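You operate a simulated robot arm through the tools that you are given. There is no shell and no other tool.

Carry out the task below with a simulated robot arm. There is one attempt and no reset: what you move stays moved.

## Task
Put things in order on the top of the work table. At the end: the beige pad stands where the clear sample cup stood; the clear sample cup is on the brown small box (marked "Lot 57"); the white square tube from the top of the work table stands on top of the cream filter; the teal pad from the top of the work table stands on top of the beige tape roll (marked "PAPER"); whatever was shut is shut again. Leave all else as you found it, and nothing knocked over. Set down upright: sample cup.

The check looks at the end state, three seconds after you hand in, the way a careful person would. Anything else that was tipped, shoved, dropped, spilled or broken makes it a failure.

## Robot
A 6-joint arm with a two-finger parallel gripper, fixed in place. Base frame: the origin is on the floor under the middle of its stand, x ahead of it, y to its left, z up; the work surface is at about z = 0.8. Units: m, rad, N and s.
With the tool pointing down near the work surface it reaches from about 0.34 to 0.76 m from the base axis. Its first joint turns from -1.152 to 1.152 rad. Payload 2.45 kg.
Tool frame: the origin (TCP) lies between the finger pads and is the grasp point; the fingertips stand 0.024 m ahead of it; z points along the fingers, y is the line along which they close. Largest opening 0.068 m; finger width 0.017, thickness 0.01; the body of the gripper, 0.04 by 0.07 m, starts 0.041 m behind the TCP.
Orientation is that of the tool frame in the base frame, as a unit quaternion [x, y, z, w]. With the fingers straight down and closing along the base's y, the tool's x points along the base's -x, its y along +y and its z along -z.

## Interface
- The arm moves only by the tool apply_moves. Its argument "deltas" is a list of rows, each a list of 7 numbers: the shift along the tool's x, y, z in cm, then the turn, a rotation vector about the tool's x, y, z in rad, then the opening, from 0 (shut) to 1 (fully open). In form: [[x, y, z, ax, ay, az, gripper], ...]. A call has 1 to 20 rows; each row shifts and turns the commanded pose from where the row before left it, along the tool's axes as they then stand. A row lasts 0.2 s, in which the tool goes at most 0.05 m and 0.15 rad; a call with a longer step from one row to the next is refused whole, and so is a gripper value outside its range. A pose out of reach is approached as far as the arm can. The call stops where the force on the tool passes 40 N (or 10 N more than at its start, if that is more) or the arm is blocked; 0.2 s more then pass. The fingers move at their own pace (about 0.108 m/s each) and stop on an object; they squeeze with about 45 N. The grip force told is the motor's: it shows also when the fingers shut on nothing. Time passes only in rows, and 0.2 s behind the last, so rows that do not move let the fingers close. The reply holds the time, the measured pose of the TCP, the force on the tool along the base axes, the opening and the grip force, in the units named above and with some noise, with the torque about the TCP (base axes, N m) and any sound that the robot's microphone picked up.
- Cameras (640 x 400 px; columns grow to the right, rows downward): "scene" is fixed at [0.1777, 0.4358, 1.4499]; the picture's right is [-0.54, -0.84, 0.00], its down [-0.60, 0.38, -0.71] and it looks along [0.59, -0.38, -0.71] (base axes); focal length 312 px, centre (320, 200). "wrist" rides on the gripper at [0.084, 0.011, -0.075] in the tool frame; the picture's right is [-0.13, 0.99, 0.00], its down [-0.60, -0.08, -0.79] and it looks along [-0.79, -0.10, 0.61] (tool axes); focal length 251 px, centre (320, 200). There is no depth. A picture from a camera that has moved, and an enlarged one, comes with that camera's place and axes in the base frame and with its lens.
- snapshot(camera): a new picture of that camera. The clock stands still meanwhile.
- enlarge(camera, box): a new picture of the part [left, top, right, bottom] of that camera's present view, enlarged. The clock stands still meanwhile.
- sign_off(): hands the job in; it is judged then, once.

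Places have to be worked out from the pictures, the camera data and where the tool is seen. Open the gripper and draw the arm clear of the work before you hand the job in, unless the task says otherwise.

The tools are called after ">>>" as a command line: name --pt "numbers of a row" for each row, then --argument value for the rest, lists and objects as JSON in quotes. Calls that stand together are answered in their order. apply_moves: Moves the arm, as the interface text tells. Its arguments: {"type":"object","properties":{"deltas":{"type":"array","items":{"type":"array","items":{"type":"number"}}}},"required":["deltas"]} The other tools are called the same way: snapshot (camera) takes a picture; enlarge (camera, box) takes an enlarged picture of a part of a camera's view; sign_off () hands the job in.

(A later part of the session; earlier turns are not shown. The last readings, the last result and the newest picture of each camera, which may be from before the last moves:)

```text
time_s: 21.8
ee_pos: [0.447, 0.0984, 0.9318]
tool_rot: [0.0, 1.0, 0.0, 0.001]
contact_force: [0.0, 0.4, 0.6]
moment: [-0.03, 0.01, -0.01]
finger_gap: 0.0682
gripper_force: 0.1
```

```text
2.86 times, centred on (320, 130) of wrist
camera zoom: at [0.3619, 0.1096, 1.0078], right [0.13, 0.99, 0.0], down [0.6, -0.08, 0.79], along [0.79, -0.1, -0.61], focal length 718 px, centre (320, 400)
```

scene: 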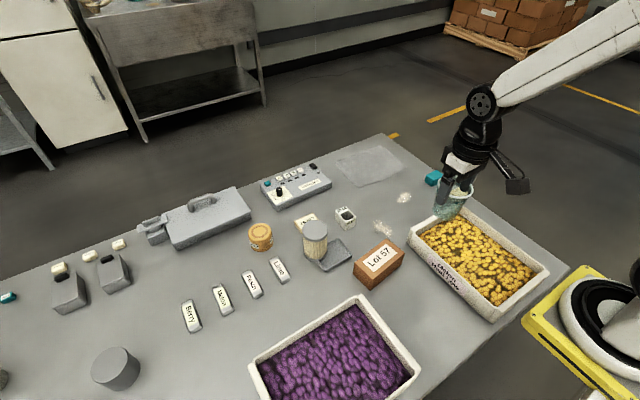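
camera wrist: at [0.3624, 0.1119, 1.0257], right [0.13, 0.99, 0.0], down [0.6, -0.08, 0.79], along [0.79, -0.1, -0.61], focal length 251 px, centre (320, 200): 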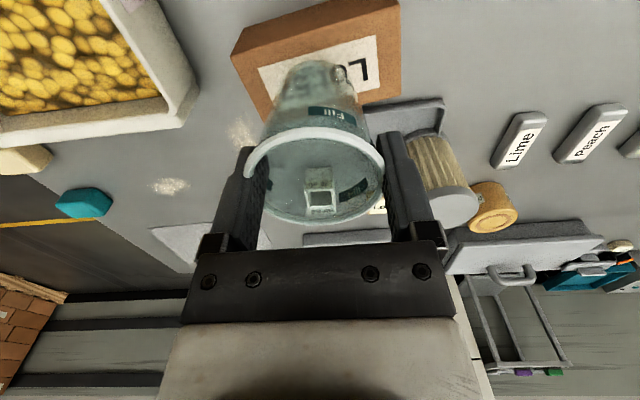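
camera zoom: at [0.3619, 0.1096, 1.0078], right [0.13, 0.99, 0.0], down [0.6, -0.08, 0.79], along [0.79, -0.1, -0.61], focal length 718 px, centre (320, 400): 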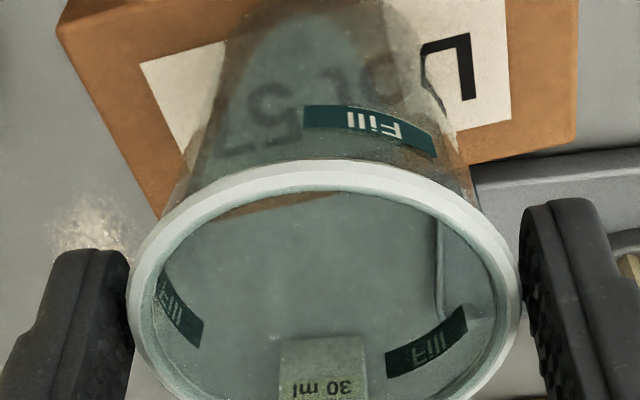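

Now well centred and no force; I lift clear of the rim.

>>> apply_moves --pt "0 0 -0.5 0 0 0 1" --pt "0 0 -0.5 0 0 0 1" --pt "0 0 -0.5 0 0 0 1" --pt "0 0 -0.5 0 0 0 1" --pt "0 0 -1 0 0 0 1" --pt "0 0 -2 0 0 0 1" --pt "0 0 -3 0 0 0 1" --pt "0 0 -3 0 0 0 1" --pt "0 0 0 0 0 0 1"

>>> snapshot --camera "wrist"

>>> enlarge --camera "scene" --box '[340, 200, 440, 300]'

```text
time_s: 23.8
ee_pos: [0.4472, 0.0971, 1.0441]
tool_rot: [0.0, 1.0, 0.0, 0.001]
contact_force: [1.1, 0.1, 0.8]
moment: [0.02, 0.02, -0.02]
finger_gap: 0.068
gripper_force: 0.1
```

```text
taken
camera wrist: at [0.3619, 0.1089, 1.1196], right [0.13, 0.99, 0.0], down [0.6, -0.08, 0.79], along [0.79, -0.1, -0.61], focal length 251 px, centre (320, 200)
```

wrist: 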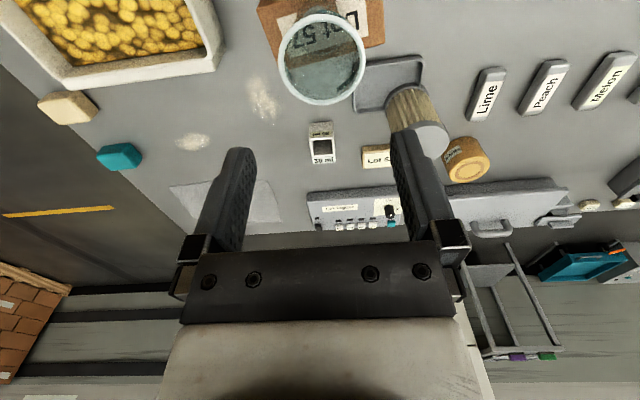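

```text
4.00 times, centred on (390, 250) of scene
camera zoom: at [0.1777, 0.4358, 1.4499], right [-0.54, -0.84, 0.0], down [-0.6, 0.38, -0.71], along [0.59, -0.38, -0.71], focal length 1247 px, centre (40, 0)
```

zoom: 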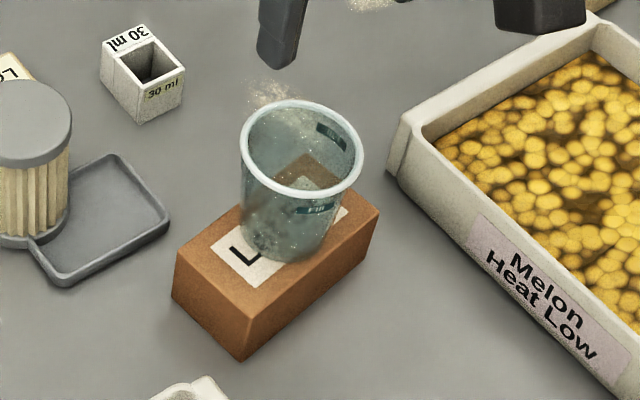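

The cup stands upright and centred on "Lot 57". Next I fly over to view the beige and teal pads at the table corner.

>>> apply_moves --pt "0.1 -4.2 0 0 0 0 1" --pt "0.1 -4.2 0 0 0 0 1" --pt "0.1 -4.2 0 0 0 0 1" --pt "0.1 -4.2 0 0 0 0 1" --pt "0.1 -4.2 0 0 0 0 1" --pt "0.1 -4.2 0 0 0 0 1" --pt "0.1 -4.2 0 0 0 0 1" --pt "0 -4.2 1 0 0 0 1" --pt "0 0 3 0 0 0 1" --pt "0 0 0 0 0 0 1" --pt "0 0 0 0 0 0 1"

>>> snapshot --camera "wrist"

>>> enlarge --camera "wrist" --box '[220, 20, 420, 145]'

>>> enlarge --camera "scene" --box '[410, 150, 490, 220]'

```text
time_s: 26.2
ee_pos: [0.4398, -0.2373, 1.0011]
tool_rot: [-0.001, 1.0, 0.0, 0.001]
contact_force: [-0.5, 0.0, -0.8]
moment: [0.0, 0.0, 0.01]
finger_gap: 0.0678
gripper_force: 0.0
```

```text
taken
camera wrist: at [0.3543, -0.2259, 1.077], right [0.13, 0.99, 0.0], down [0.6, -0.08, 0.79], along [0.79, -0.1, -0.61], focal length 251 px, centre (320, 200)
```

wrist: 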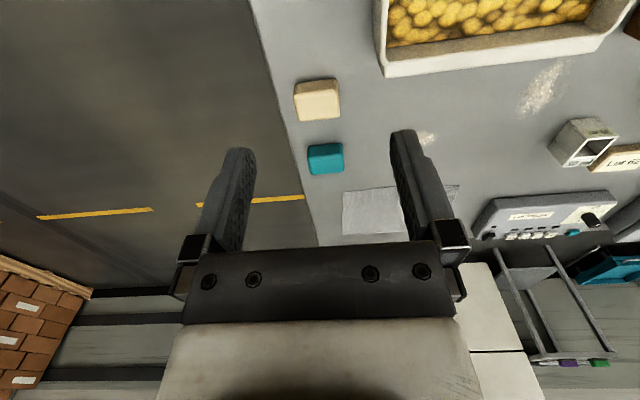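

```text
3.20 times, centred on (320, 82) of wrist
camera zoom: at [0.3543, -0.2259, 1.077], right [0.13, 0.99, 0.0], down [0.6, -0.08, 0.79], along [0.79, -0.1, -0.61], focal length 805 px, centre (320, 576)
```

zoom: 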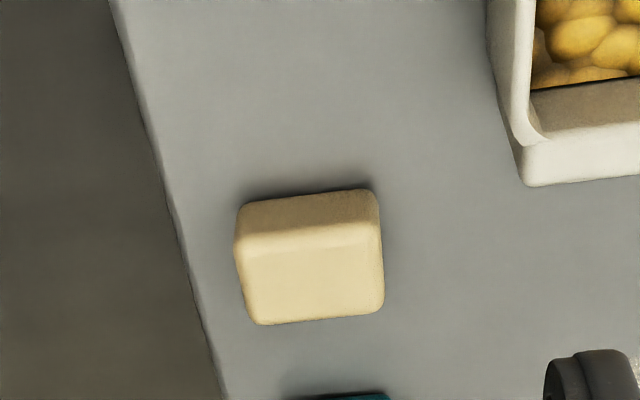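

```text
5.71 times, centred on (450, 185) of scene
camera zoom: at [0.1777, 0.4358, 1.4499], right [-0.54, -0.84, 0.0], down [-0.6, 0.38, -0.71], along [0.59, -0.38, -0.71], focal length 1781 px, centre (-423, 286)
```

zoom: 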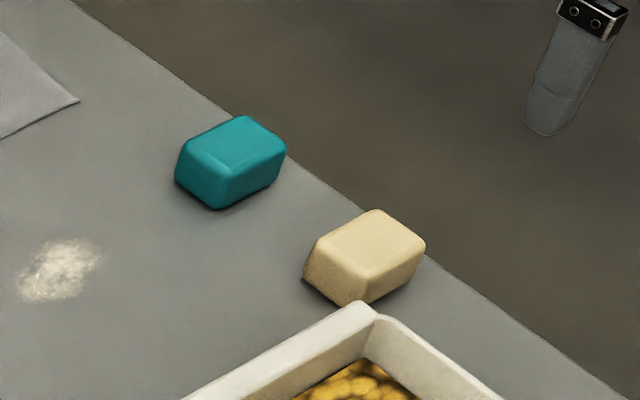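

The beige pad measures about 0.032 × 0.045 m, top z ≈ 0.833, centred at (0.506, -0.248), nearly square to the axes; the tray corner is at about (0.47, -0.184), so closing along y is clear. I move above it to z = 0.87.

>>> apply_moves --pt "-3.3 -0.5 0 0 0 0 1" --pt "-3.3 -0.42 0 0 0 0 1" --pt "0 0 3.5 0 0 0 1" --pt "0 0 3.5 0 0 0 1" --pt "0 0 3.5 0 0 0 1" --pt "0 0 2.5 0 0 0 1" --pt "0 0 0 0 0 0 1"

>>> snapshot --camera "wrist"

>>> enlarge --camera "scene" --box '[410, 150, 490, 220]'

```text
time_s: 27.8
ee_pos: [0.5061, -0.2461, 0.8712]
tool_rot: [0.0, 1.0, -0.001, 0.001]
contact_force: [-0.1, 0.9, -0.8]
moment: [0.0, -0.01, 0.02]
finger_gap: 0.0681
gripper_force: 0.1
```

```text
taken
camera wrist: at [0.4214, -0.2344, 0.9477], right [0.13, 0.99, 0.0], down [0.6, -0.08, 0.79], along [0.79, -0.1, -0.61], focal length 251 px, centre (320, 200)
```

wrist: 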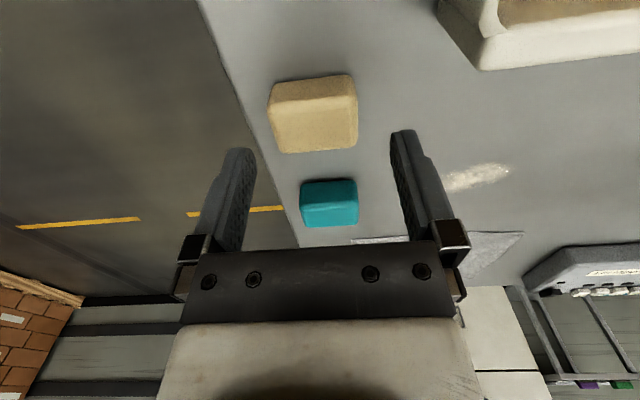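

```text
5.71 times, centred on (450, 185) of scene
camera zoom: at [0.1777, 0.4358, 1.4499], right [-0.54, -0.84, 0.0], down [-0.6, 0.38, -0.71], along [0.59, -0.38, -0.71], focal length 1781 px, centre (-423, 286)
```

zoom: 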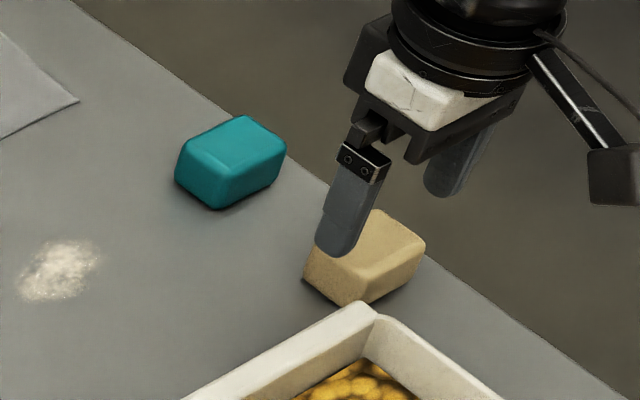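

The pad is centred between the fingers. I lower to TCP ≈ 0.829 (tips ~5 mm above the table) and close.

>>> apply_moves --pt "0 0 1.3 0 0 0 1" --pt "0 0 1.3 0 0 0 1" --pt "0 0 1.0 0 0 0 1" --pt "0 0 0.6 0 0 0 1" --pt "0 0 0 0 0 0 1"

>>> snapshot --camera "wrist"

>>> enlarge --camera "scene" --box '[410, 150, 490, 220]'

```text
time_s: 29.0
ee_pos: [0.5058, -0.2478, 0.83]
tool_rot: [0.0, 1.0, -0.001, 0.001]
contact_force: [-1.3, 0.2, -0.2]
moment: [-0.02, 0.0, -0.01]
finger_gap: 0.068
gripper_force: 0.0
```

```text
taken
camera wrist: at [0.4214, -0.2353, 0.9058], right [0.13, 0.99, 0.0], down [0.6, -0.08, 0.79], along [0.79, -0.1, -0.61], focal length 251 px, centre (320, 200)
```

wrist: 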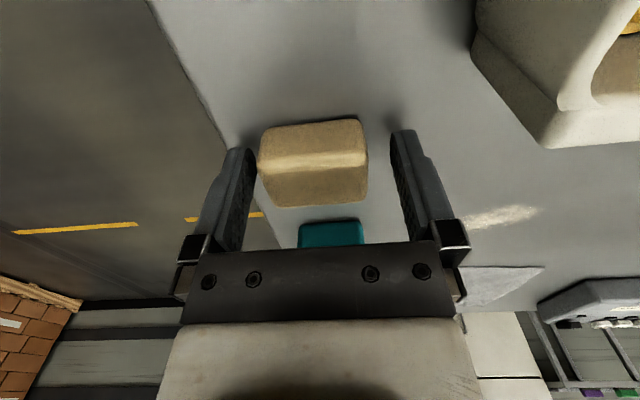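

```text
5.71 times, centred on (450, 185) of scene
camera zoom: at [0.1777, 0.4358, 1.4499], right [-0.54, -0.84, 0.0], down [-0.6, 0.38, -0.71], along [0.59, -0.38, -0.71], focal length 1781 px, centre (-423, 286)
```

zoom: 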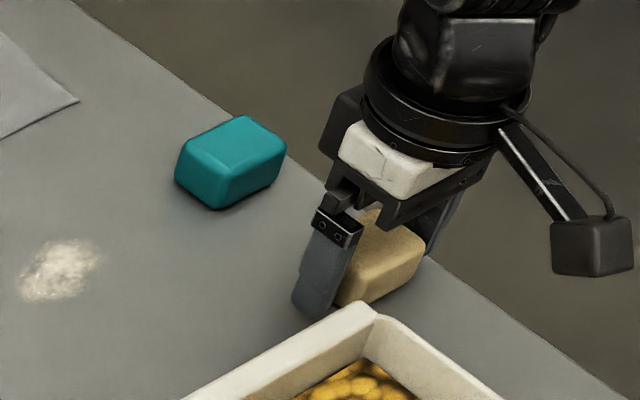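

Both fingers straddle the pad without touching. I close on it.

>>> apply_moves --pt "0 0 0 0 0 0 0.8" --pt "0 0 0 0 0 0 0.6" --pt "0 0 0 0 0 0 0.5" --pt "0 0 0 0 0 0 0.5"

>>> apply_moves --pt "0 0 -0.7 0 0 0 0.5" --pt "0 0 -0.7 0 0 0 0.5" --pt "0 0 -0.6 0 0 0 0.5" --pt "0 0 0 0 0 0 0.5"

>>> snapshot --camera "wrist"

>>> enlarge --camera "scene" --box '[410, 150, 490, 220]'

```text
time_s: 30.0
ee_pos: [0.506, -0.2469, 0.8302]
tool_rot: [0.0, 1.0, -0.001, 0.001]
contact_force: [0.8, -0.9, 1.6]
moment: [0.03, -0.03, 0.02]
finger_gap: 0.0487
gripper_force: 45.3
```

```text
time_s: 31.0
ee_pos: [0.5059, -0.2481, 0.8504]
tool_rot: [0.0, 1.0, 0.0, 0.001]
contact_force: [-0.1, 0.1, -0.7]
moment: [0.0, -0.02, 0.0]
finger_gap: 0.0488
gripper_force: 44.9
```

```text
taken
camera wrist: at [0.4209, -0.2358, 0.9265], right [0.13, 0.99, 0.0], down [0.6, -0.08, 0.79], along [0.79, -0.1, -0.61], focal length 251 px, centre (320, 200)
```

wrist: 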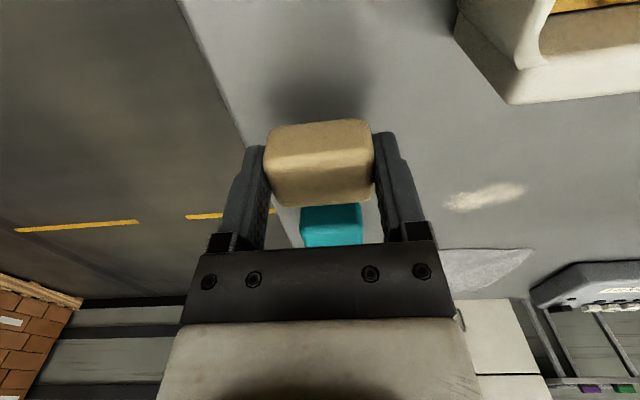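

```text
5.71 times, centred on (450, 185) of scene
camera zoom: at [0.1777, 0.4358, 1.4499], right [-0.54, -0.84, 0.0], down [-0.6, 0.38, -0.71], along [0.59, -0.38, -0.71], focal length 1781 px, centre (-423, 286)
```

zoom: 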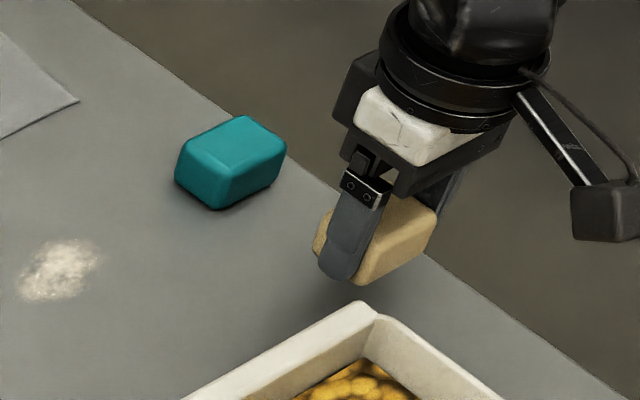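

The pad is held (gap 0.049). I raise it and carry it to the spot where the cup stood, (0.546, -0.0755), stopping 2 cm above the table.

>>> apply_moves --pt "0 0 -3.5 0 0 0 0.5" --pt "0 0 -3.5 0 0 0 0.5" --pt "-1 4.3 0 0 0 0 0.5" --pt "-1 4.3 0 0 0 0 0.5" --pt "-1 4.3 0 0 0 0 0.5" --pt "-1 4.3 0 0 0 0 0.5" --pt "0 0 2.5 0 0 0 0.5" --pt "0 0 2.5 0 0 0 0.5" --pt "0 0 2.0 0 0 0 0.5" --pt "0 0 0 0 0 0 0.5"

>>> snapshot --camera "wrist"

>>> snapshot --camera "scene"

```text
time_s: 33.2
ee_pos: [0.5447, -0.0738, 0.8516]
tool_rot: [0.0, 1.0, 0.0, 0.001]
contact_force: [0.0, -0.4, -0.3]
moment: [0.04, 0.01, -0.01]
finger_gap: 0.0486
gripper_force: 44.4
```

```text
taken
camera wrist: at [0.4602, -0.0627, 0.9267], right [0.13, 0.99, 0.0], down [0.6, -0.08, 0.79], along [0.79, -0.1, -0.61], focal length 251 px, centre (320, 200)
```

wrist: 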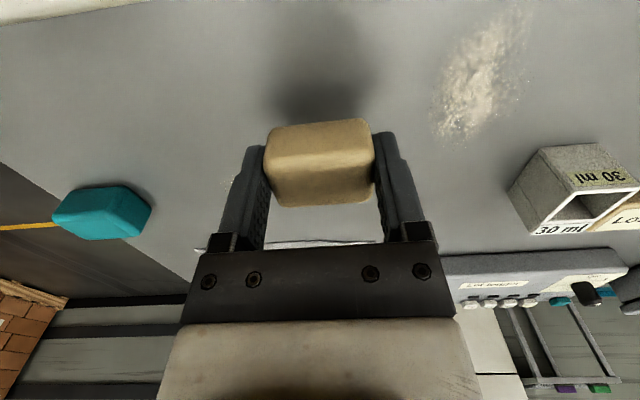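

```text
taken
```

scene: 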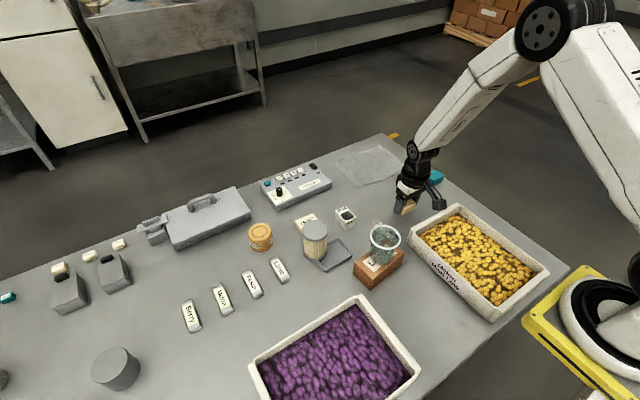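

The pad hangs level over the old cup spot. I lower it to just above the table and then feel for contact.

>>> apply_moves --pt "0 0 0.7 0 0 0 0.5" --pt "0 0 0.7 0 0 0 0.5" --pt "0 0 0.4 0 0 0 0.5" --pt "0 0 0 0 0 0 0.5"

>>> apply_moves --pt "0 0 0.1 0 0 0 0.5" --pt "0 0 0 0 0 0 0.5"

>>> apply_moves --pt "0 0 0.1 0 0 0 0.5" --pt "0 0 0 0 0 0 0.5"

```text
time_s: 34.2
ee_pos: [0.5462, -0.0745, 0.8322]
tool_rot: [0.0, 1.0, -0.001, 0.0]
contact_force: [0.7, -0.7, -0.1]
moment: [-0.03, 0.02, 0.01]
finger_gap: 0.0486
gripper_force: 45.0
```

```text
time_s: 34.8
ee_pos: [0.5454, -0.0762, 0.8323]
tool_rot: [0.0, 1.0, -0.001, 0.0]
contact_force: [0.2, 0.3, -0.5]
moment: [-0.02, 0.01, 0.01]
finger_gap: 0.0488
gripper_force: 44.5
```

```text
time_s: 35.4
ee_pos: [0.5458, -0.0755, 0.83]
tool_rot: [0.0, 1.0, 0.0, 0.0]
contact_force: [-0.2, -0.9, 0.6]
moment: [0.03, 0.01, -0.02]
finger_gap: 0.0486
gripper_force: 44.8
```

Height is back to the pick-up level (0.830) with no load yet; one more half-millimetre, then check.

>>> apply_moves --pt "0 0 0.05 0 0 0 0.5" --pt "0 0 0 0 0 0 0.5"

>>> apply_moves --pt "0 0 0.05 0 0 0 0.5" --pt "0 0 0 0 0 0 0.5"

```text
time_s: 36.0
ee_pos: [0.5461, -0.0745, 0.8314]
tool_rot: [0.001, 1.0, -0.001, 0.001]
contact_force: [-0.7, -0.4, -0.2]
moment: [-0.02, 0.0, -0.02]
finger_gap: 0.0488
gripper_force: 45.6
```

```text
time_s: 36.6
ee_pos: [0.5453, -0.0749, 0.8294]
tool_rot: [0.001, 1.0, 0.0, 0.001]
contact_force: [0.1, -0.9, 1.0]
moment: [0.0, 0.06, 0.03]
finger_gap: 0.0489
gripper_force: 45.1
```

A small moment shows the pad just touching the table. I open the fingers and rise.

>>> apply_moves --pt "0 0 0 0 0 0 0.75" --pt "0 0 0 0 0 0 0.85" --pt "0 0 0 0 0 0 1" --pt "0 0 0 0 0 0 1"

>>> enlarge --camera "wrist" --box '[210, 80, 430, 220]'

```text
time_s: 37.6
ee_pos: [0.5462, -0.0749, 0.8301]
tool_rot: [0.0, 1.0, 0.001, 0.001]
contact_force: [0.0, -0.6, 0.6]
moment: [-0.01, 0.02, -0.01]
finger_gap: 0.068
gripper_force: 0.1
```

```text
2.86 times, centred on (320, 150) of wrist
camera zoom: at [0.4612, -0.0632, 0.9059], right [0.13, 0.99, 0.0], down [0.6, -0.08, 0.79], along [0.79, -0.1, -0.61], focal length 718 px, centre (320, 343)
```

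zoom: 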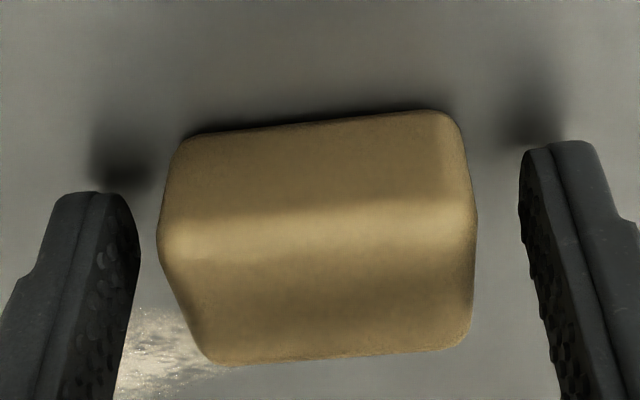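

The pad rests freely where the cup was. I rise and move over to measure the teal pad.

>>> apply_moves --pt "0 0 -1 0 0 0 1" --pt "0 0 -1 0 0 0 1" --pt "0 0 -2.2 0 0 0 1" --pt "0 0 -3.7 0 0 0 1" --pt "0 0 -3.7 0 0 0 1" --pt "0 0 -3.6 0 0 0 1" --pt "0.4 -4.1 0 0 0 0 1" --pt "0.4 -4.1 0 0 0 0 1" --pt "0.4 -4.1 0 0 0 0 1" --pt "0.4 -4.1 0 0 0 0 1" --pt "0 0 0 0 0 0 1" --pt "0 0 0 0 0 0 1"

>>> snapshot --camera "wrist"

>>> enlarge --camera "wrist" --box '[220, 20, 420, 145]'

>>> enlarge --camera "scene" --box '[380, 150, 480, 230]'

```text
time_s: 40.2
ee_pos: [0.5294, -0.2392, 0.9832]
tool_rot: [0.0, 1.0, 0.0, 0.001]
contact_force: [1.5, 0.1, -0.6]
moment: [0.03, -0.03, 0.03]
finger_gap: 0.0681
gripper_force: 0.1
```

```text
taken
camera wrist: at [0.445, -0.2279, 1.0588], right [0.13, 0.99, 0.0], down [0.6, -0.08, 0.79], along [0.79, -0.1, -0.61], focal length 251 px, centre (320, 200)
```

wrist: 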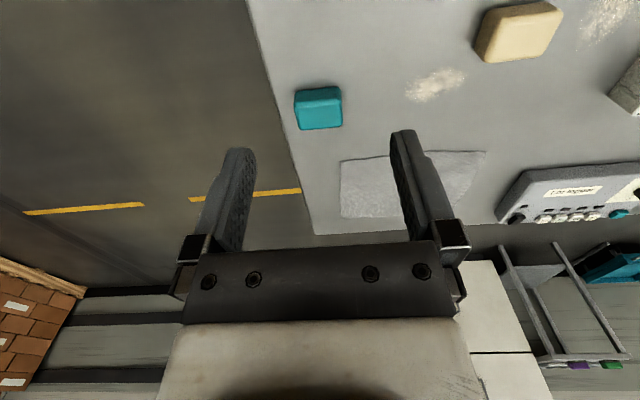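

```text
3.20 times, centred on (320, 82) of wrist
camera zoom: at [0.445, -0.2279, 1.0588], right [0.13, 0.99, 0.0], down [0.6, -0.08, 0.79], along [0.79, -0.1, -0.61], focal length 805 px, centre (320, 576)
```

zoom: 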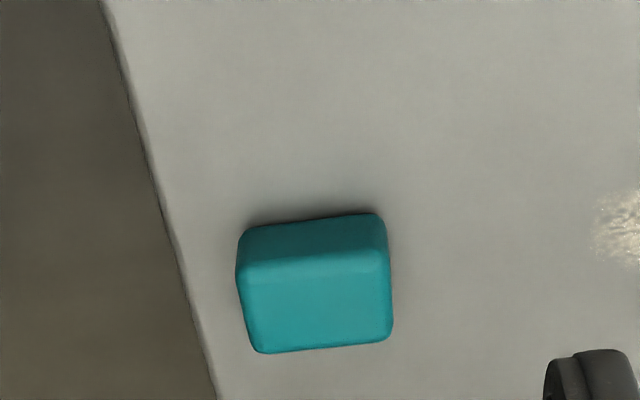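

```text
5.00 times, centred on (430, 190) of scene
camera zoom: at [0.1777, 0.4358, 1.4499], right [-0.54, -0.84, 0.0], down [-0.6, 0.38, -0.71], along [0.59, -0.38, -0.71], focal length 1558 px, centre (-230, 250)
```

zoom: 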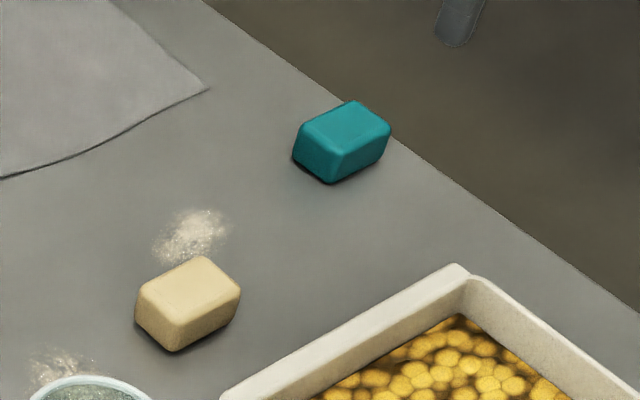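

Teal pad: centre ≈ (0.598, -0.248), top z ≈ 0.83, about 0.046 × 0.031 m, aligned with the axes. I move above and down around it.

>>> apply_moves --pt "-3.4 -0.42 0 0 0 0 1" --pt "-3.41 -0.42 0 0 0 0 1" --pt "0 0 3.6 0 0 0 1" --pt "0 0 3.6 0 0 0 1" --pt "0 0 3.5 0 0 0 1" --pt "0 0 0 0 0 0 1"

>>> snapshot --camera "wrist"

>>> enlarge --camera "scene" --box '[400, 140, 480, 210]'

```text
time_s: 41.6
ee_pos: [0.5977, -0.2459, 0.8734]
tool_rot: [0.0, 1.0, 0.0, 0.001]
contact_force: [-0.1, 0.8, 0.0]
moment: [-0.02, 0.03, 0.01]
finger_gap: 0.0681
gripper_force: 0.1
```

```text
taken
camera wrist: at [0.5126, -0.2348, 0.9501], right [0.13, 0.99, 0.0], down [0.6, -0.08, 0.79], along [0.79, -0.1, -0.61], focal length 251 px, centre (320, 200)
```

wrist: 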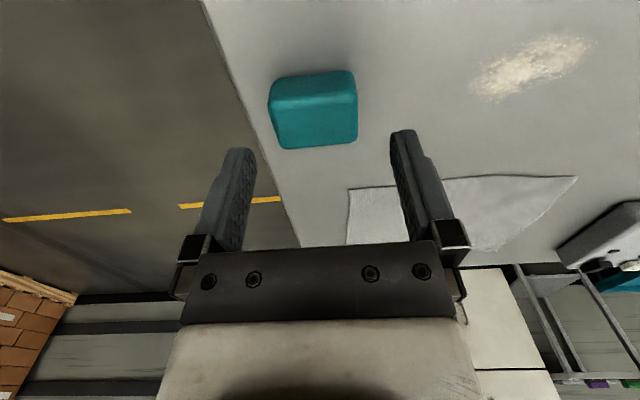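

```text
5.71 times, centred on (440, 175) of scene
camera zoom: at [0.1777, 0.4358, 1.4499], right [-0.54, -0.84, 0.0], down [-0.6, 0.38, -0.71], along [0.59, -0.38, -0.71], focal length 1781 px, centre (-366, 343)
```

zoom: 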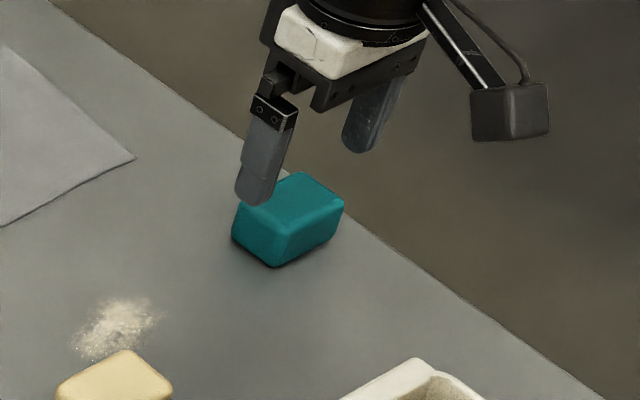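

Aligned similarly to before; I shift 2 mm toward -y for better centring, lower and close.

>>> apply_moves --pt "0 -0.2 1.3 0 0 0 1" --pt "0 0 1.3 0 0 0 1" --pt "0 0 1.2 0 0 0 1" --pt "0 0 0.6 0 0 0 1" --pt "0 0 0 0 0 0 1"

>>> snapshot --camera "wrist"

```text
time_s: 42.8
ee_pos: [0.5992, -0.2477, 0.8305]
tool_rot: [0.0, 1.0, 0.0, 0.001]
contact_force: [-0.4, 0.9, 0.3]
moment: [-0.02, 0.0, -0.01]
finger_gap: 0.0679
gripper_force: 0.1
```

```text
taken
camera wrist: at [0.5139, -0.2376, 0.9066], right [0.13, 0.99, 0.0], down [0.6, -0.08, 0.79], along [0.79, -0.1, -0.61], focal length 251 px, centre (320, 200)
```

wrist: 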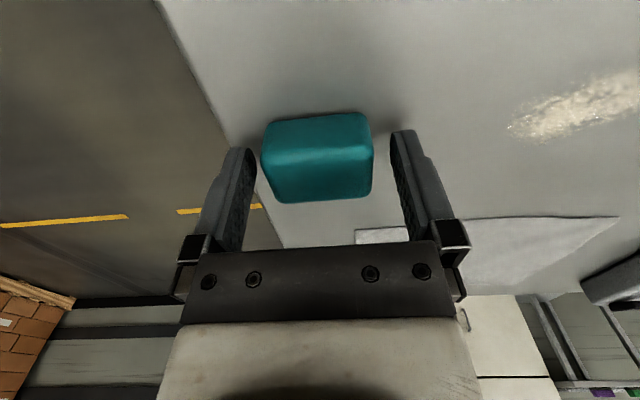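

>>> apply_moves --pt "0 0 0 0 0 0 0.8" --pt "0 0 0 0 0 0 0.6" --pt "0 0 0 0 0 0 0.5" --pt "0 0 0 0 0 0 0.5"

>>> apply_moves --pt "0 0 -0.7 0 0 0 0.5" --pt "0 0 -0.7 0 0 0 0.5" --pt "0 0 -0.6 0 0 0 0.5" --pt "0 0 0 0 0 0 0.5"

>>> snapshot --camera "wrist"

```text
time_s: 43.8
ee_pos: [0.599, -0.2499, 0.8322]
tool_rot: [0.0, 1.0, 0.0, 0.001]
contact_force: [0.0, 0.6, -0.6]
moment: [0.0, -0.01, 0.03]
finger_gap: 0.0486
gripper_force: 44.9
```

```text
time_s: 44.8
ee_pos: [0.5979, -0.2484, 0.8481]
tool_rot: [0.0, 1.0, 0.001, 0.001]
contact_force: [0.1, 0.6, -0.2]
moment: [-0.01, 0.0, -0.05]
finger_gap: 0.0488
gripper_force: 45.1
```

```text
taken
camera wrist: at [0.5139, -0.2376, 0.9259], right [0.13, 0.99, 0.0], down [0.6, -0.08, 0.79], along [0.79, -0.1, -0.61], focal length 251 px, centre (320, 200)
```

wrist: 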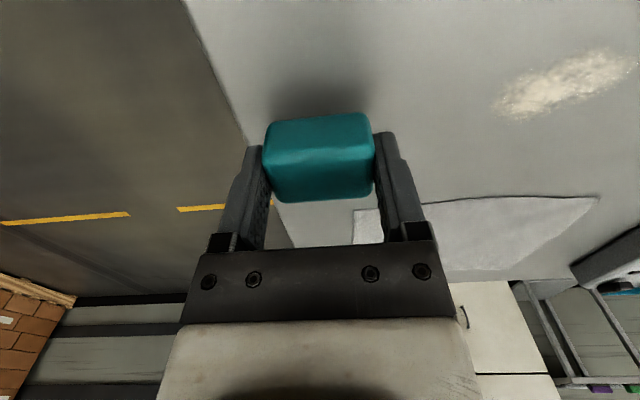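

Teal pad held. I lift high and cross over to view the tape roll and filter area.

>>> apply_moves --pt "0 0 -4.5 0 0 0 0.5" --pt "0 0 -4.5 0 0 0 0.5" --pt "0 0 -4.5 0 0 0 0.5" --pt "0 0 -4.5 0 0 0 0.5" --pt "0.38 4.3 0 0 0 0 0.5" --pt "0.38 4.3 0 0 0 0 0.5" --pt "0.38 4.3 0 0 0 0 0.5" --pt "0.38 4.3 0 0 0 0 0.5" --pt "0.38 4.3 0 0 0 0 0.5" --pt "0.38 4.3 0 0 0 0 0.5" --pt "0.38 4.3 0 0 0 0 0.5" --pt "0.38 4.3 0 0 0 0 0.5" --pt "0.38 4.3 0 0 0 0 0.5" --pt "0.38 4.3 0 0 0 0 0.5" --pt "0 0 0 0 0 0 0.5" --pt "0 0 0 0 0 0 0.5"

>>> snapshot --camera "wrist"

>>> enlarge --camera "wrist" --box '[360, 40, 560, 190]'

>>> enlarge --camera "scene" --box '[220, 200, 320, 270]'

```text
time_s: 48.2
ee_pos: [0.5605, 0.1812, 1.0265]
tool_rot: [0.0, 1.0, 0.0, 0.001]
contact_force: [-0.4, 0.6, -0.1]
moment: [0.0, 0.03, 0.0]
finger_gap: 0.0486
gripper_force: 44.9
```

```text
taken
camera wrist: at [0.4757, 0.193, 1.1024], right [0.13, 0.99, 0.0], down [0.6, -0.08, 0.79], along [0.79, -0.1, -0.61], focal length 251 px, centre (320, 200)
```

wrist: 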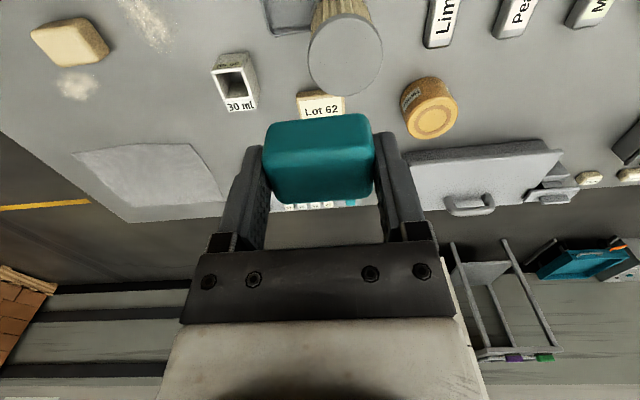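

```text
2.67 times, centred on (460, 115) of wrist
camera zoom: at [0.4757, 0.193, 1.1024], right [0.13, 0.99, 0.0], down [0.6, -0.08, 0.79], along [0.79, -0.1, -0.61], focal length 670 px, centre (-53, 427)
```

zoom: 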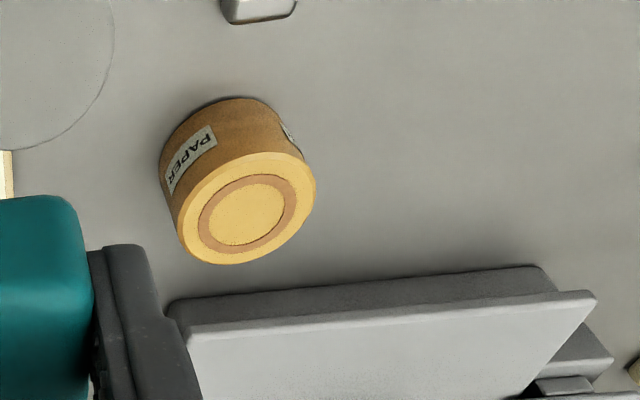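

```text
5.71 times, centred on (270, 235) of scene
camera zoom: at [0.1777, 0.4358, 1.4499], right [-0.54, -0.84, 0.0], down [-0.6, 0.38, -0.71], along [0.59, -0.38, -0.71], focal length 1781 px, centre (606, 0)
```

zoom: 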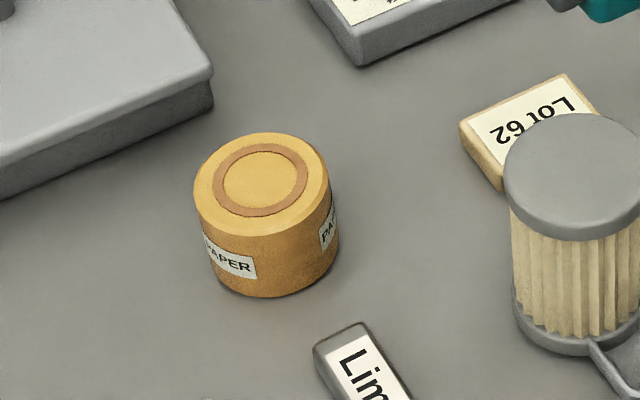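

Roll top triangulates to centre ≈ (0.663, 0.299), z ≈ 0.854, diameter ≈ 0.058; the grey case stands 7 cm behind it, so there is room. I bring the pad over the roll and stop about 2 cm above it.

>>> apply_moves --pt "-3.43 3.97 0 0 0 0 0.5" --pt "-3.43 3.97 0 0 0 0 0.5" --pt "-3.44 3.96 0 0 0 0 0.5" --pt "0 0 3.5 0 0 0 0.5" --pt "0 0 3.5 0 0 0 0.5" --pt "0 0 3.4 0 0 0 0.5" --pt "0 0 2.0 0 0 0 0.5" --pt "0 0 0 0 0 0 0.5" --pt "0 0 0 0 0 0 0.5"

>>> snapshot --camera "wrist"

>>> enlarge --camera "scene" --box '[210, 180, 320, 265]'

```text
refused: row 1 steps farther than a row can; nothing moved
```

```text
taken
camera wrist: at [0.4757, 0.193, 1.1024], right [0.13, 0.99, 0.0], down [0.6, -0.08, 0.79], along [0.79, -0.1, -0.61], focal length 251 px, centre (320, 200)
```

wrist: 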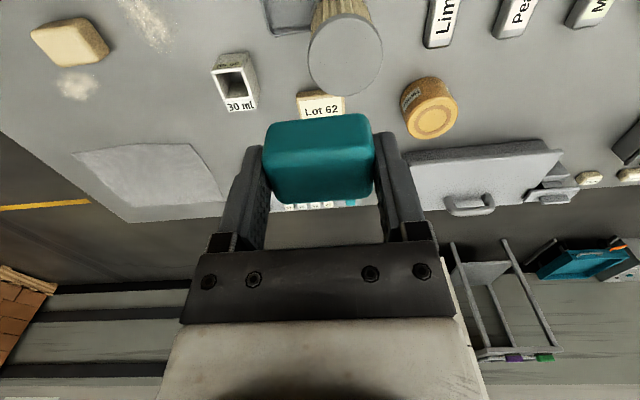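

```text
4.71 times, centred on (265, 222) of scene
camera zoom: at [0.1777, 0.4358, 1.4499], right [-0.54, -0.84, 0.0], down [-0.6, 0.38, -0.71], along [0.59, -0.38, -0.71], focal length 1467 px, centre (579, 94)
```

zoom: 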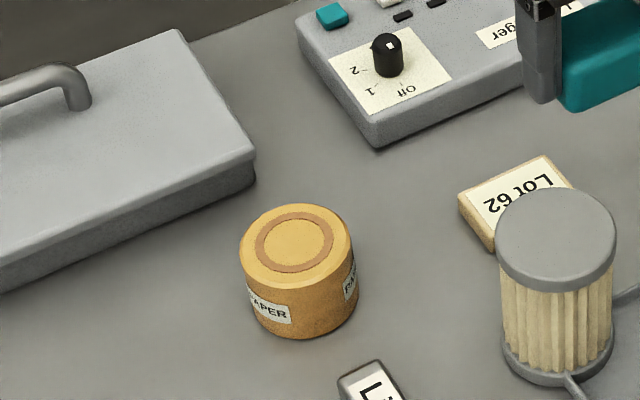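

The call was refused because the rows exceeded 5 cm diagonally; nothing moved. I repeat it with shorter steps.

>>> apply_moves --pt "-2.575 2.975 0 0 0 0 0.5" --pt "-2.575 2.975 0 0 0 0 0.5" --pt "-2.575 2.975 0 0 0 0 0.5" --pt "-2.575 2.975 0 0 0 0 0.5" --pt "0 0 3.5 0 0 0 0.5" --pt "0 0 3.5 0 0 0 0.5" --pt "0 0 3.4 0 0 0 0.5" --pt "0 0 2.0 0 0 0 0.5" --pt "0 0 0 0 0 0 0.5" --pt "0 0 0 0 0 0 0.5"

>>> snapshot --camera "wrist"

>>> enlarge --camera "scene" --box '[210, 180, 320, 265]'

```text
time_s: 50.4
ee_pos: [0.6648, 0.3004, 0.9046]
tool_rot: [-0.001, 1.0, -0.001, 0.0]
contact_force: [-0.3, -0.9, -1.2]
moment: [0.01, 0.03, -0.04]
finger_gap: 0.0488
gripper_force: 45.3
```

```text
taken
camera wrist: at [0.5787, 0.312, 0.981], right [0.13, 0.99, 0.0], down [0.6, -0.08, 0.79], along [0.79, -0.1, -0.61], focal length 251 px, centre (320, 200)
```

wrist: 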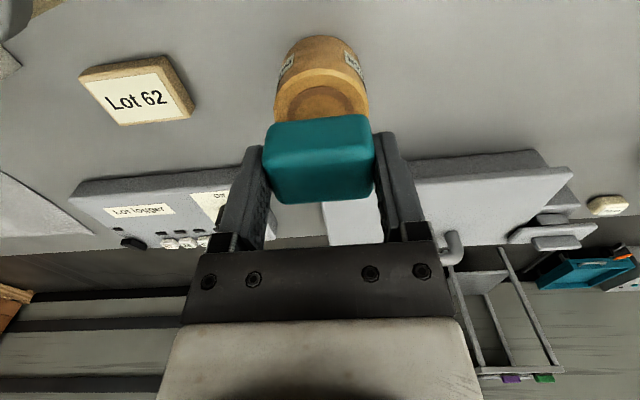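

```text
4.71 times, centred on (265, 222) of scene
camera zoom: at [0.1777, 0.4358, 1.4499], right [-0.54, -0.84, 0.0], down [-0.6, 0.38, -0.71], along [0.59, -0.38, -0.71], focal length 1467 px, centre (579, 94)
```

zoom: 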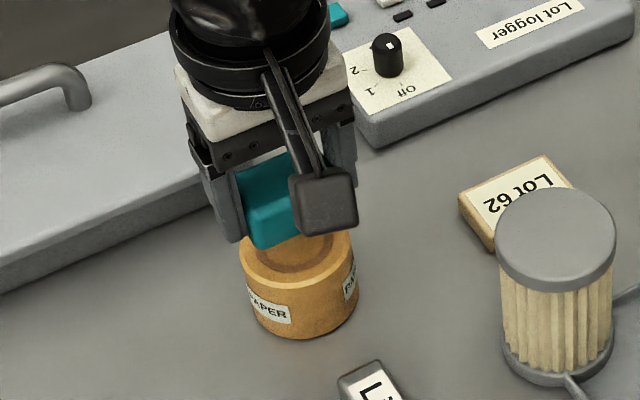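

I enlarge the wrist view to check the pad-over-roll alignment.

>>> enlarge --camera "wrist" --box '[230, 20, 410, 132]'

```text
3.56 times, centred on (320, 76) of wrist
camera zoom: at [0.5787, 0.312, 0.981], right [0.13, 0.99, 0.0], down [0.6, -0.08, 0.79], along [0.79, -0.1, -0.61], focal length 894 px, centre (320, 641)
```

zoom: 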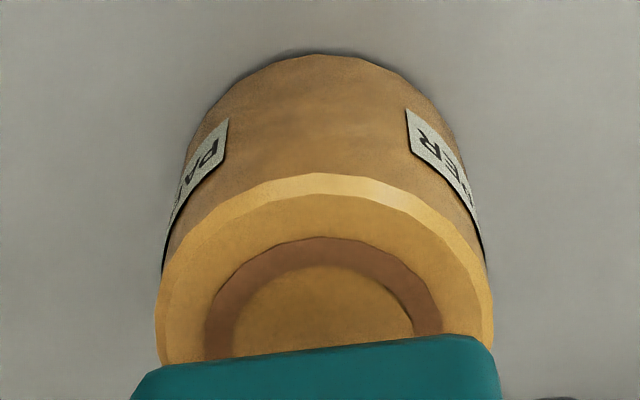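

Roll centre by this view ≈ (0.666, 0.302); I nudge 1.5 mm in x and y, lower 1.8 cm, then feel for contact.

>>> apply_moves --pt "-0.15 0.15 0.6 0 0 0 0.5" --pt "0 0 0.6 0 0 0 0.5" --pt "0 0 0.5 0 0 0 0.5" --pt "0 0 0 0 0 0 0.5"

>>> apply_moves --pt "0 0 0.1 0 0 0 0.5" --pt "0 0 0.1 0 0 0 0.5" --pt "0 0 0 0 0 0 0.5"

>>> apply_moves --pt "0 0 0.1 0 0 0 0.5" --pt "0 0 0 0 0 0 0.5"

>>> apply_moves --pt "0 0 0.1 0 0 0 0.5" --pt "0 0 0 0 0 0 0.5"

```text
time_s: 51.4
ee_pos: [0.6655, 0.3007, 0.8903]
tool_rot: [0.0, 1.0, 0.0, 0.001]
contact_force: [1.3, -0.5, 0.2]
moment: [0.01, -0.01, -0.01]
finger_gap: 0.0486
gripper_force: 45.2
```

```text
time_s: 52.2
ee_pos: [0.6643, 0.3016, 0.8874]
tool_rot: [0.0, 1.0, 0.0, 0.001]
contact_force: [0.3, 0.6, -0.3]
moment: [-0.02, 0.0, 0.01]
finger_gap: 0.0487
gripper_force: 45.3
```

```text
time_s: 52.8
ee_pos: [0.6653, 0.3018, 0.8872]
tool_rot: [0.0, 1.0, 0.0, 0.001]
contact_force: [0.1, 0.3, -0.4]
moment: [0.04, -0.01, 0.03]
finger_gap: 0.0486
gripper_force: 45.0
```

```text
time_s: 53.4
ee_pos: [0.6633, 0.301, 0.8853]
tool_rot: [0.0, 1.0, -0.001, 0.001]
contact_force: [0.0, 0.7, -0.1]
moment: [0.02, 0.0, 0.01]
finger_gap: 0.0485
gripper_force: 45.5
```

No contact yet at 0.885; I continue.

>>> apply_moves --pt "0 0 0.1 0 0 0 0.5" --pt "0 0 0 0 0 0 0.5"

>>> apply_moves --pt "0 0 0.1 0 0 0 0.5" --pt "0 0 0 0 0 0 0.5"

>>> enlarge --camera "scene" --box '[210, 180, 320, 265]'

```text
time_s: 54.0
ee_pos: [0.6646, 0.301, 0.8834]
tool_rot: [0.0, 1.0, 0.0, 0.001]
contact_force: [0.6, 0.0, -0.6]
moment: [-0.02, -0.03, 0.0]
finger_gap: 0.0487
gripper_force: 44.7
```

```text
time_s: 54.6
ee_pos: [0.6632, 0.3022, 0.8843]
tool_rot: [0.0, 1.0, 0.0, 0.001]
contact_force: [0.5, 0.2, -0.2]
moment: [-0.01, 0.0, -0.01]
finger_gap: 0.0488
gripper_force: 44.6
```

```text
4.71 times, centred on (265, 222) of scene
camera zoom: at [0.1777, 0.4358, 1.4499], right [-0.54, -0.84, 0.0], down [-0.6, 0.38, -0.71], along [0.59, -0.38, -0.71], focal length 1467 px, centre (579, 94)
```

zoom: 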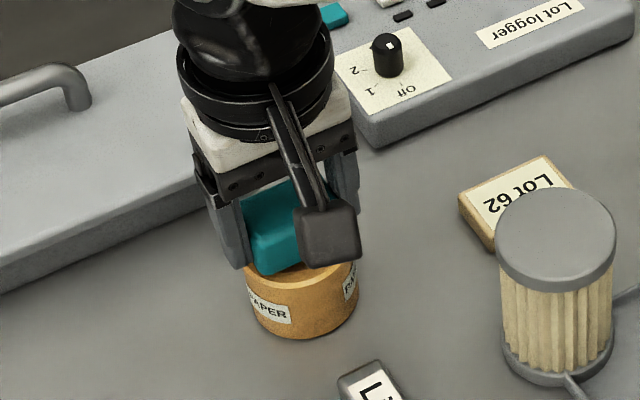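

>>> apply_moves --pt "0 0 0.1 0 0 0 0.5" --pt "0 0 0 0 0 0 0.5"

>>> apply_moves --pt "0 0 0.1 0 0 0 0.5" --pt "0 0 0 0 0 0 0.5"

```text
time_s: 55.2
ee_pos: [0.6634, 0.3019, 0.8842]
tool_rot: [0.0, 1.0, 0.0, 0.001]
contact_force: [-0.5, 1.1, 0.5]
moment: [-0.01, 0.01, -0.05]
finger_gap: 0.0487
gripper_force: 45.3
```

```text
time_s: 55.8
ee_pos: [0.6644, 0.3017, 0.8811]
tool_rot: [0.0, 1.0, 0.0, 0.001]
contact_force: [-0.3, -0.3, 0.1]
moment: [0.02, 0.0, 0.01]
finger_gap: 0.0487
gripper_force: 44.6
```

>>> apply_moves --pt "0 0 0.1 0 0 0 0.5" --pt "0 0 0 0 0 0 0.5"

>>> apply_moves --pt "0 0 0.1 0 0 0 0.5" --pt "0 0 0 0 0 0 0.5"

>>> enlarge --camera "wrist" --box '[230, 20, 410, 132]'

```text
time_s: 56.4
ee_pos: [0.6651, 0.3019, 0.8805]
tool_rot: [-0.001, 1.0, 0.0, 0.0]
contact_force: [0.8, -0.2, -0.4]
moment: [-0.02, -0.02, 0.0]
finger_gap: 0.0488
gripper_force: 45.2
```

```text
time_s: 57.0
ee_pos: [0.6653, 0.3016, 0.8782]
tool_rot: [0.0, 1.0, 0.001, 0.001]
contact_force: [-0.9, -0.3, 0.0]
moment: [0.03, -0.01, 0.01]
finger_gap: 0.0486
gripper_force: 45.2
```

```text
3.56 times, centred on (320, 76) of wrist
camera zoom: at [0.5798, 0.3128, 0.9553], right [0.13, 0.99, 0.0], down [0.6, -0.08, 0.79], along [0.79, -0.1, -0.61], focal length 894 px, centre (320, 641)
```

zoom: 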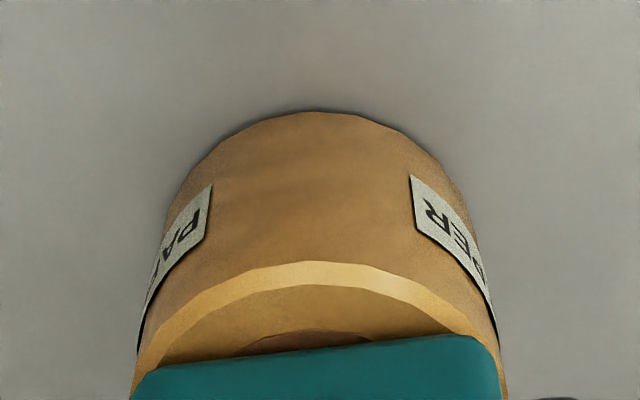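

>>> apply_moves --pt "0 0 0.1 0 0 0 0.5" --pt "0 0 0 0 0 0 0.5"

>>> apply_moves --pt "0 0 0.1 0 0 0 0.5" --pt "0 0 0 0 0 0 0.5"

```text
time_s: 57.6
ee_pos: [0.6643, 0.3011, 0.8785]
tool_rot: [0.0, 1.0, 0.001, 0.001]
contact_force: [0.2, 0.4, 1.6]
moment: [-0.03, -0.02, 0.02]
finger_gap: 0.0489
gripper_force: 44.8
```

```text
time_s: 58.2
ee_pos: [0.665, 0.3017, 0.8776]
tool_rot: [0.0, 1.0, 0.001, 0.001]
contact_force: [-3.6, -1.8, 8.2]
moment: [-0.07, 0.08, 0.01]
finger_gap: 0.0484
gripper_force: 44.9
```

Contact at 8 N. I back off half a millimetre, open the fingers and check.

>>> apply_moves --pt "0 0 -0.05 0 0 0 0.5" --pt "0 0 0 0 0 0 0.5" --pt "0 0 0 0 0 0 0.75" --pt "0 0 0 0 0 0 0.85" --pt "0 0 0 0 0 0 1" --pt "0 0 0 0 0 0 1"

>>> snapshot --camera "wrist"

>>> enlarge --camera "scene" --box '[210, 180, 320, 265]'

```text
time_s: 59.6
ee_pos: [0.6645, 0.3009, 0.8783]
tool_rot: [-0.001, 1.0, 0.0, 0.001]
contact_force: [0.4, 0.4, -0.4]
moment: [-0.02, 0.03, 0.02]
finger_gap: 0.0678
gripper_force: 0.1
```

```text
taken
camera wrist: at [0.5801, 0.3127, 0.9543], right [0.13, 0.99, 0.0], down [0.6, -0.08, 0.79], along [0.79, -0.1, -0.61], focal length 251 px, centre (320, 200)
```

wrist: 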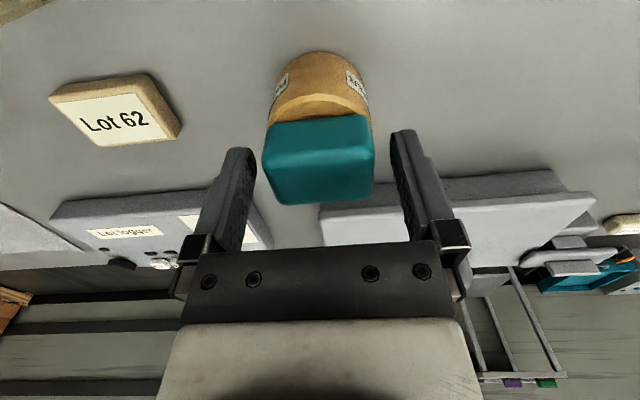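

```text
4.71 times, centred on (265, 222) of scene
camera zoom: at [0.1777, 0.4358, 1.4499], right [-0.54, -0.84, 0.0], down [-0.6, 0.38, -0.71], along [0.59, -0.38, -0.71], focal length 1467 px, centre (579, 94)
```

zoom: 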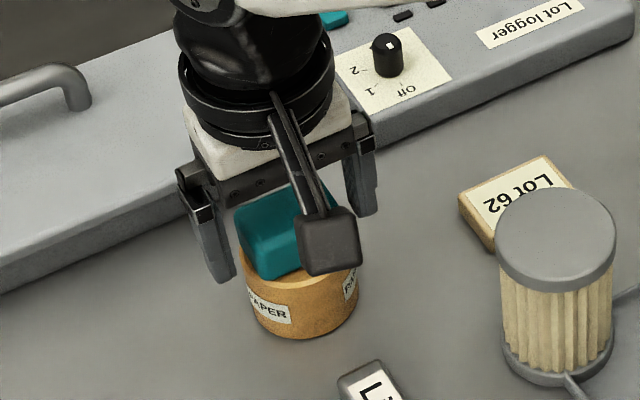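

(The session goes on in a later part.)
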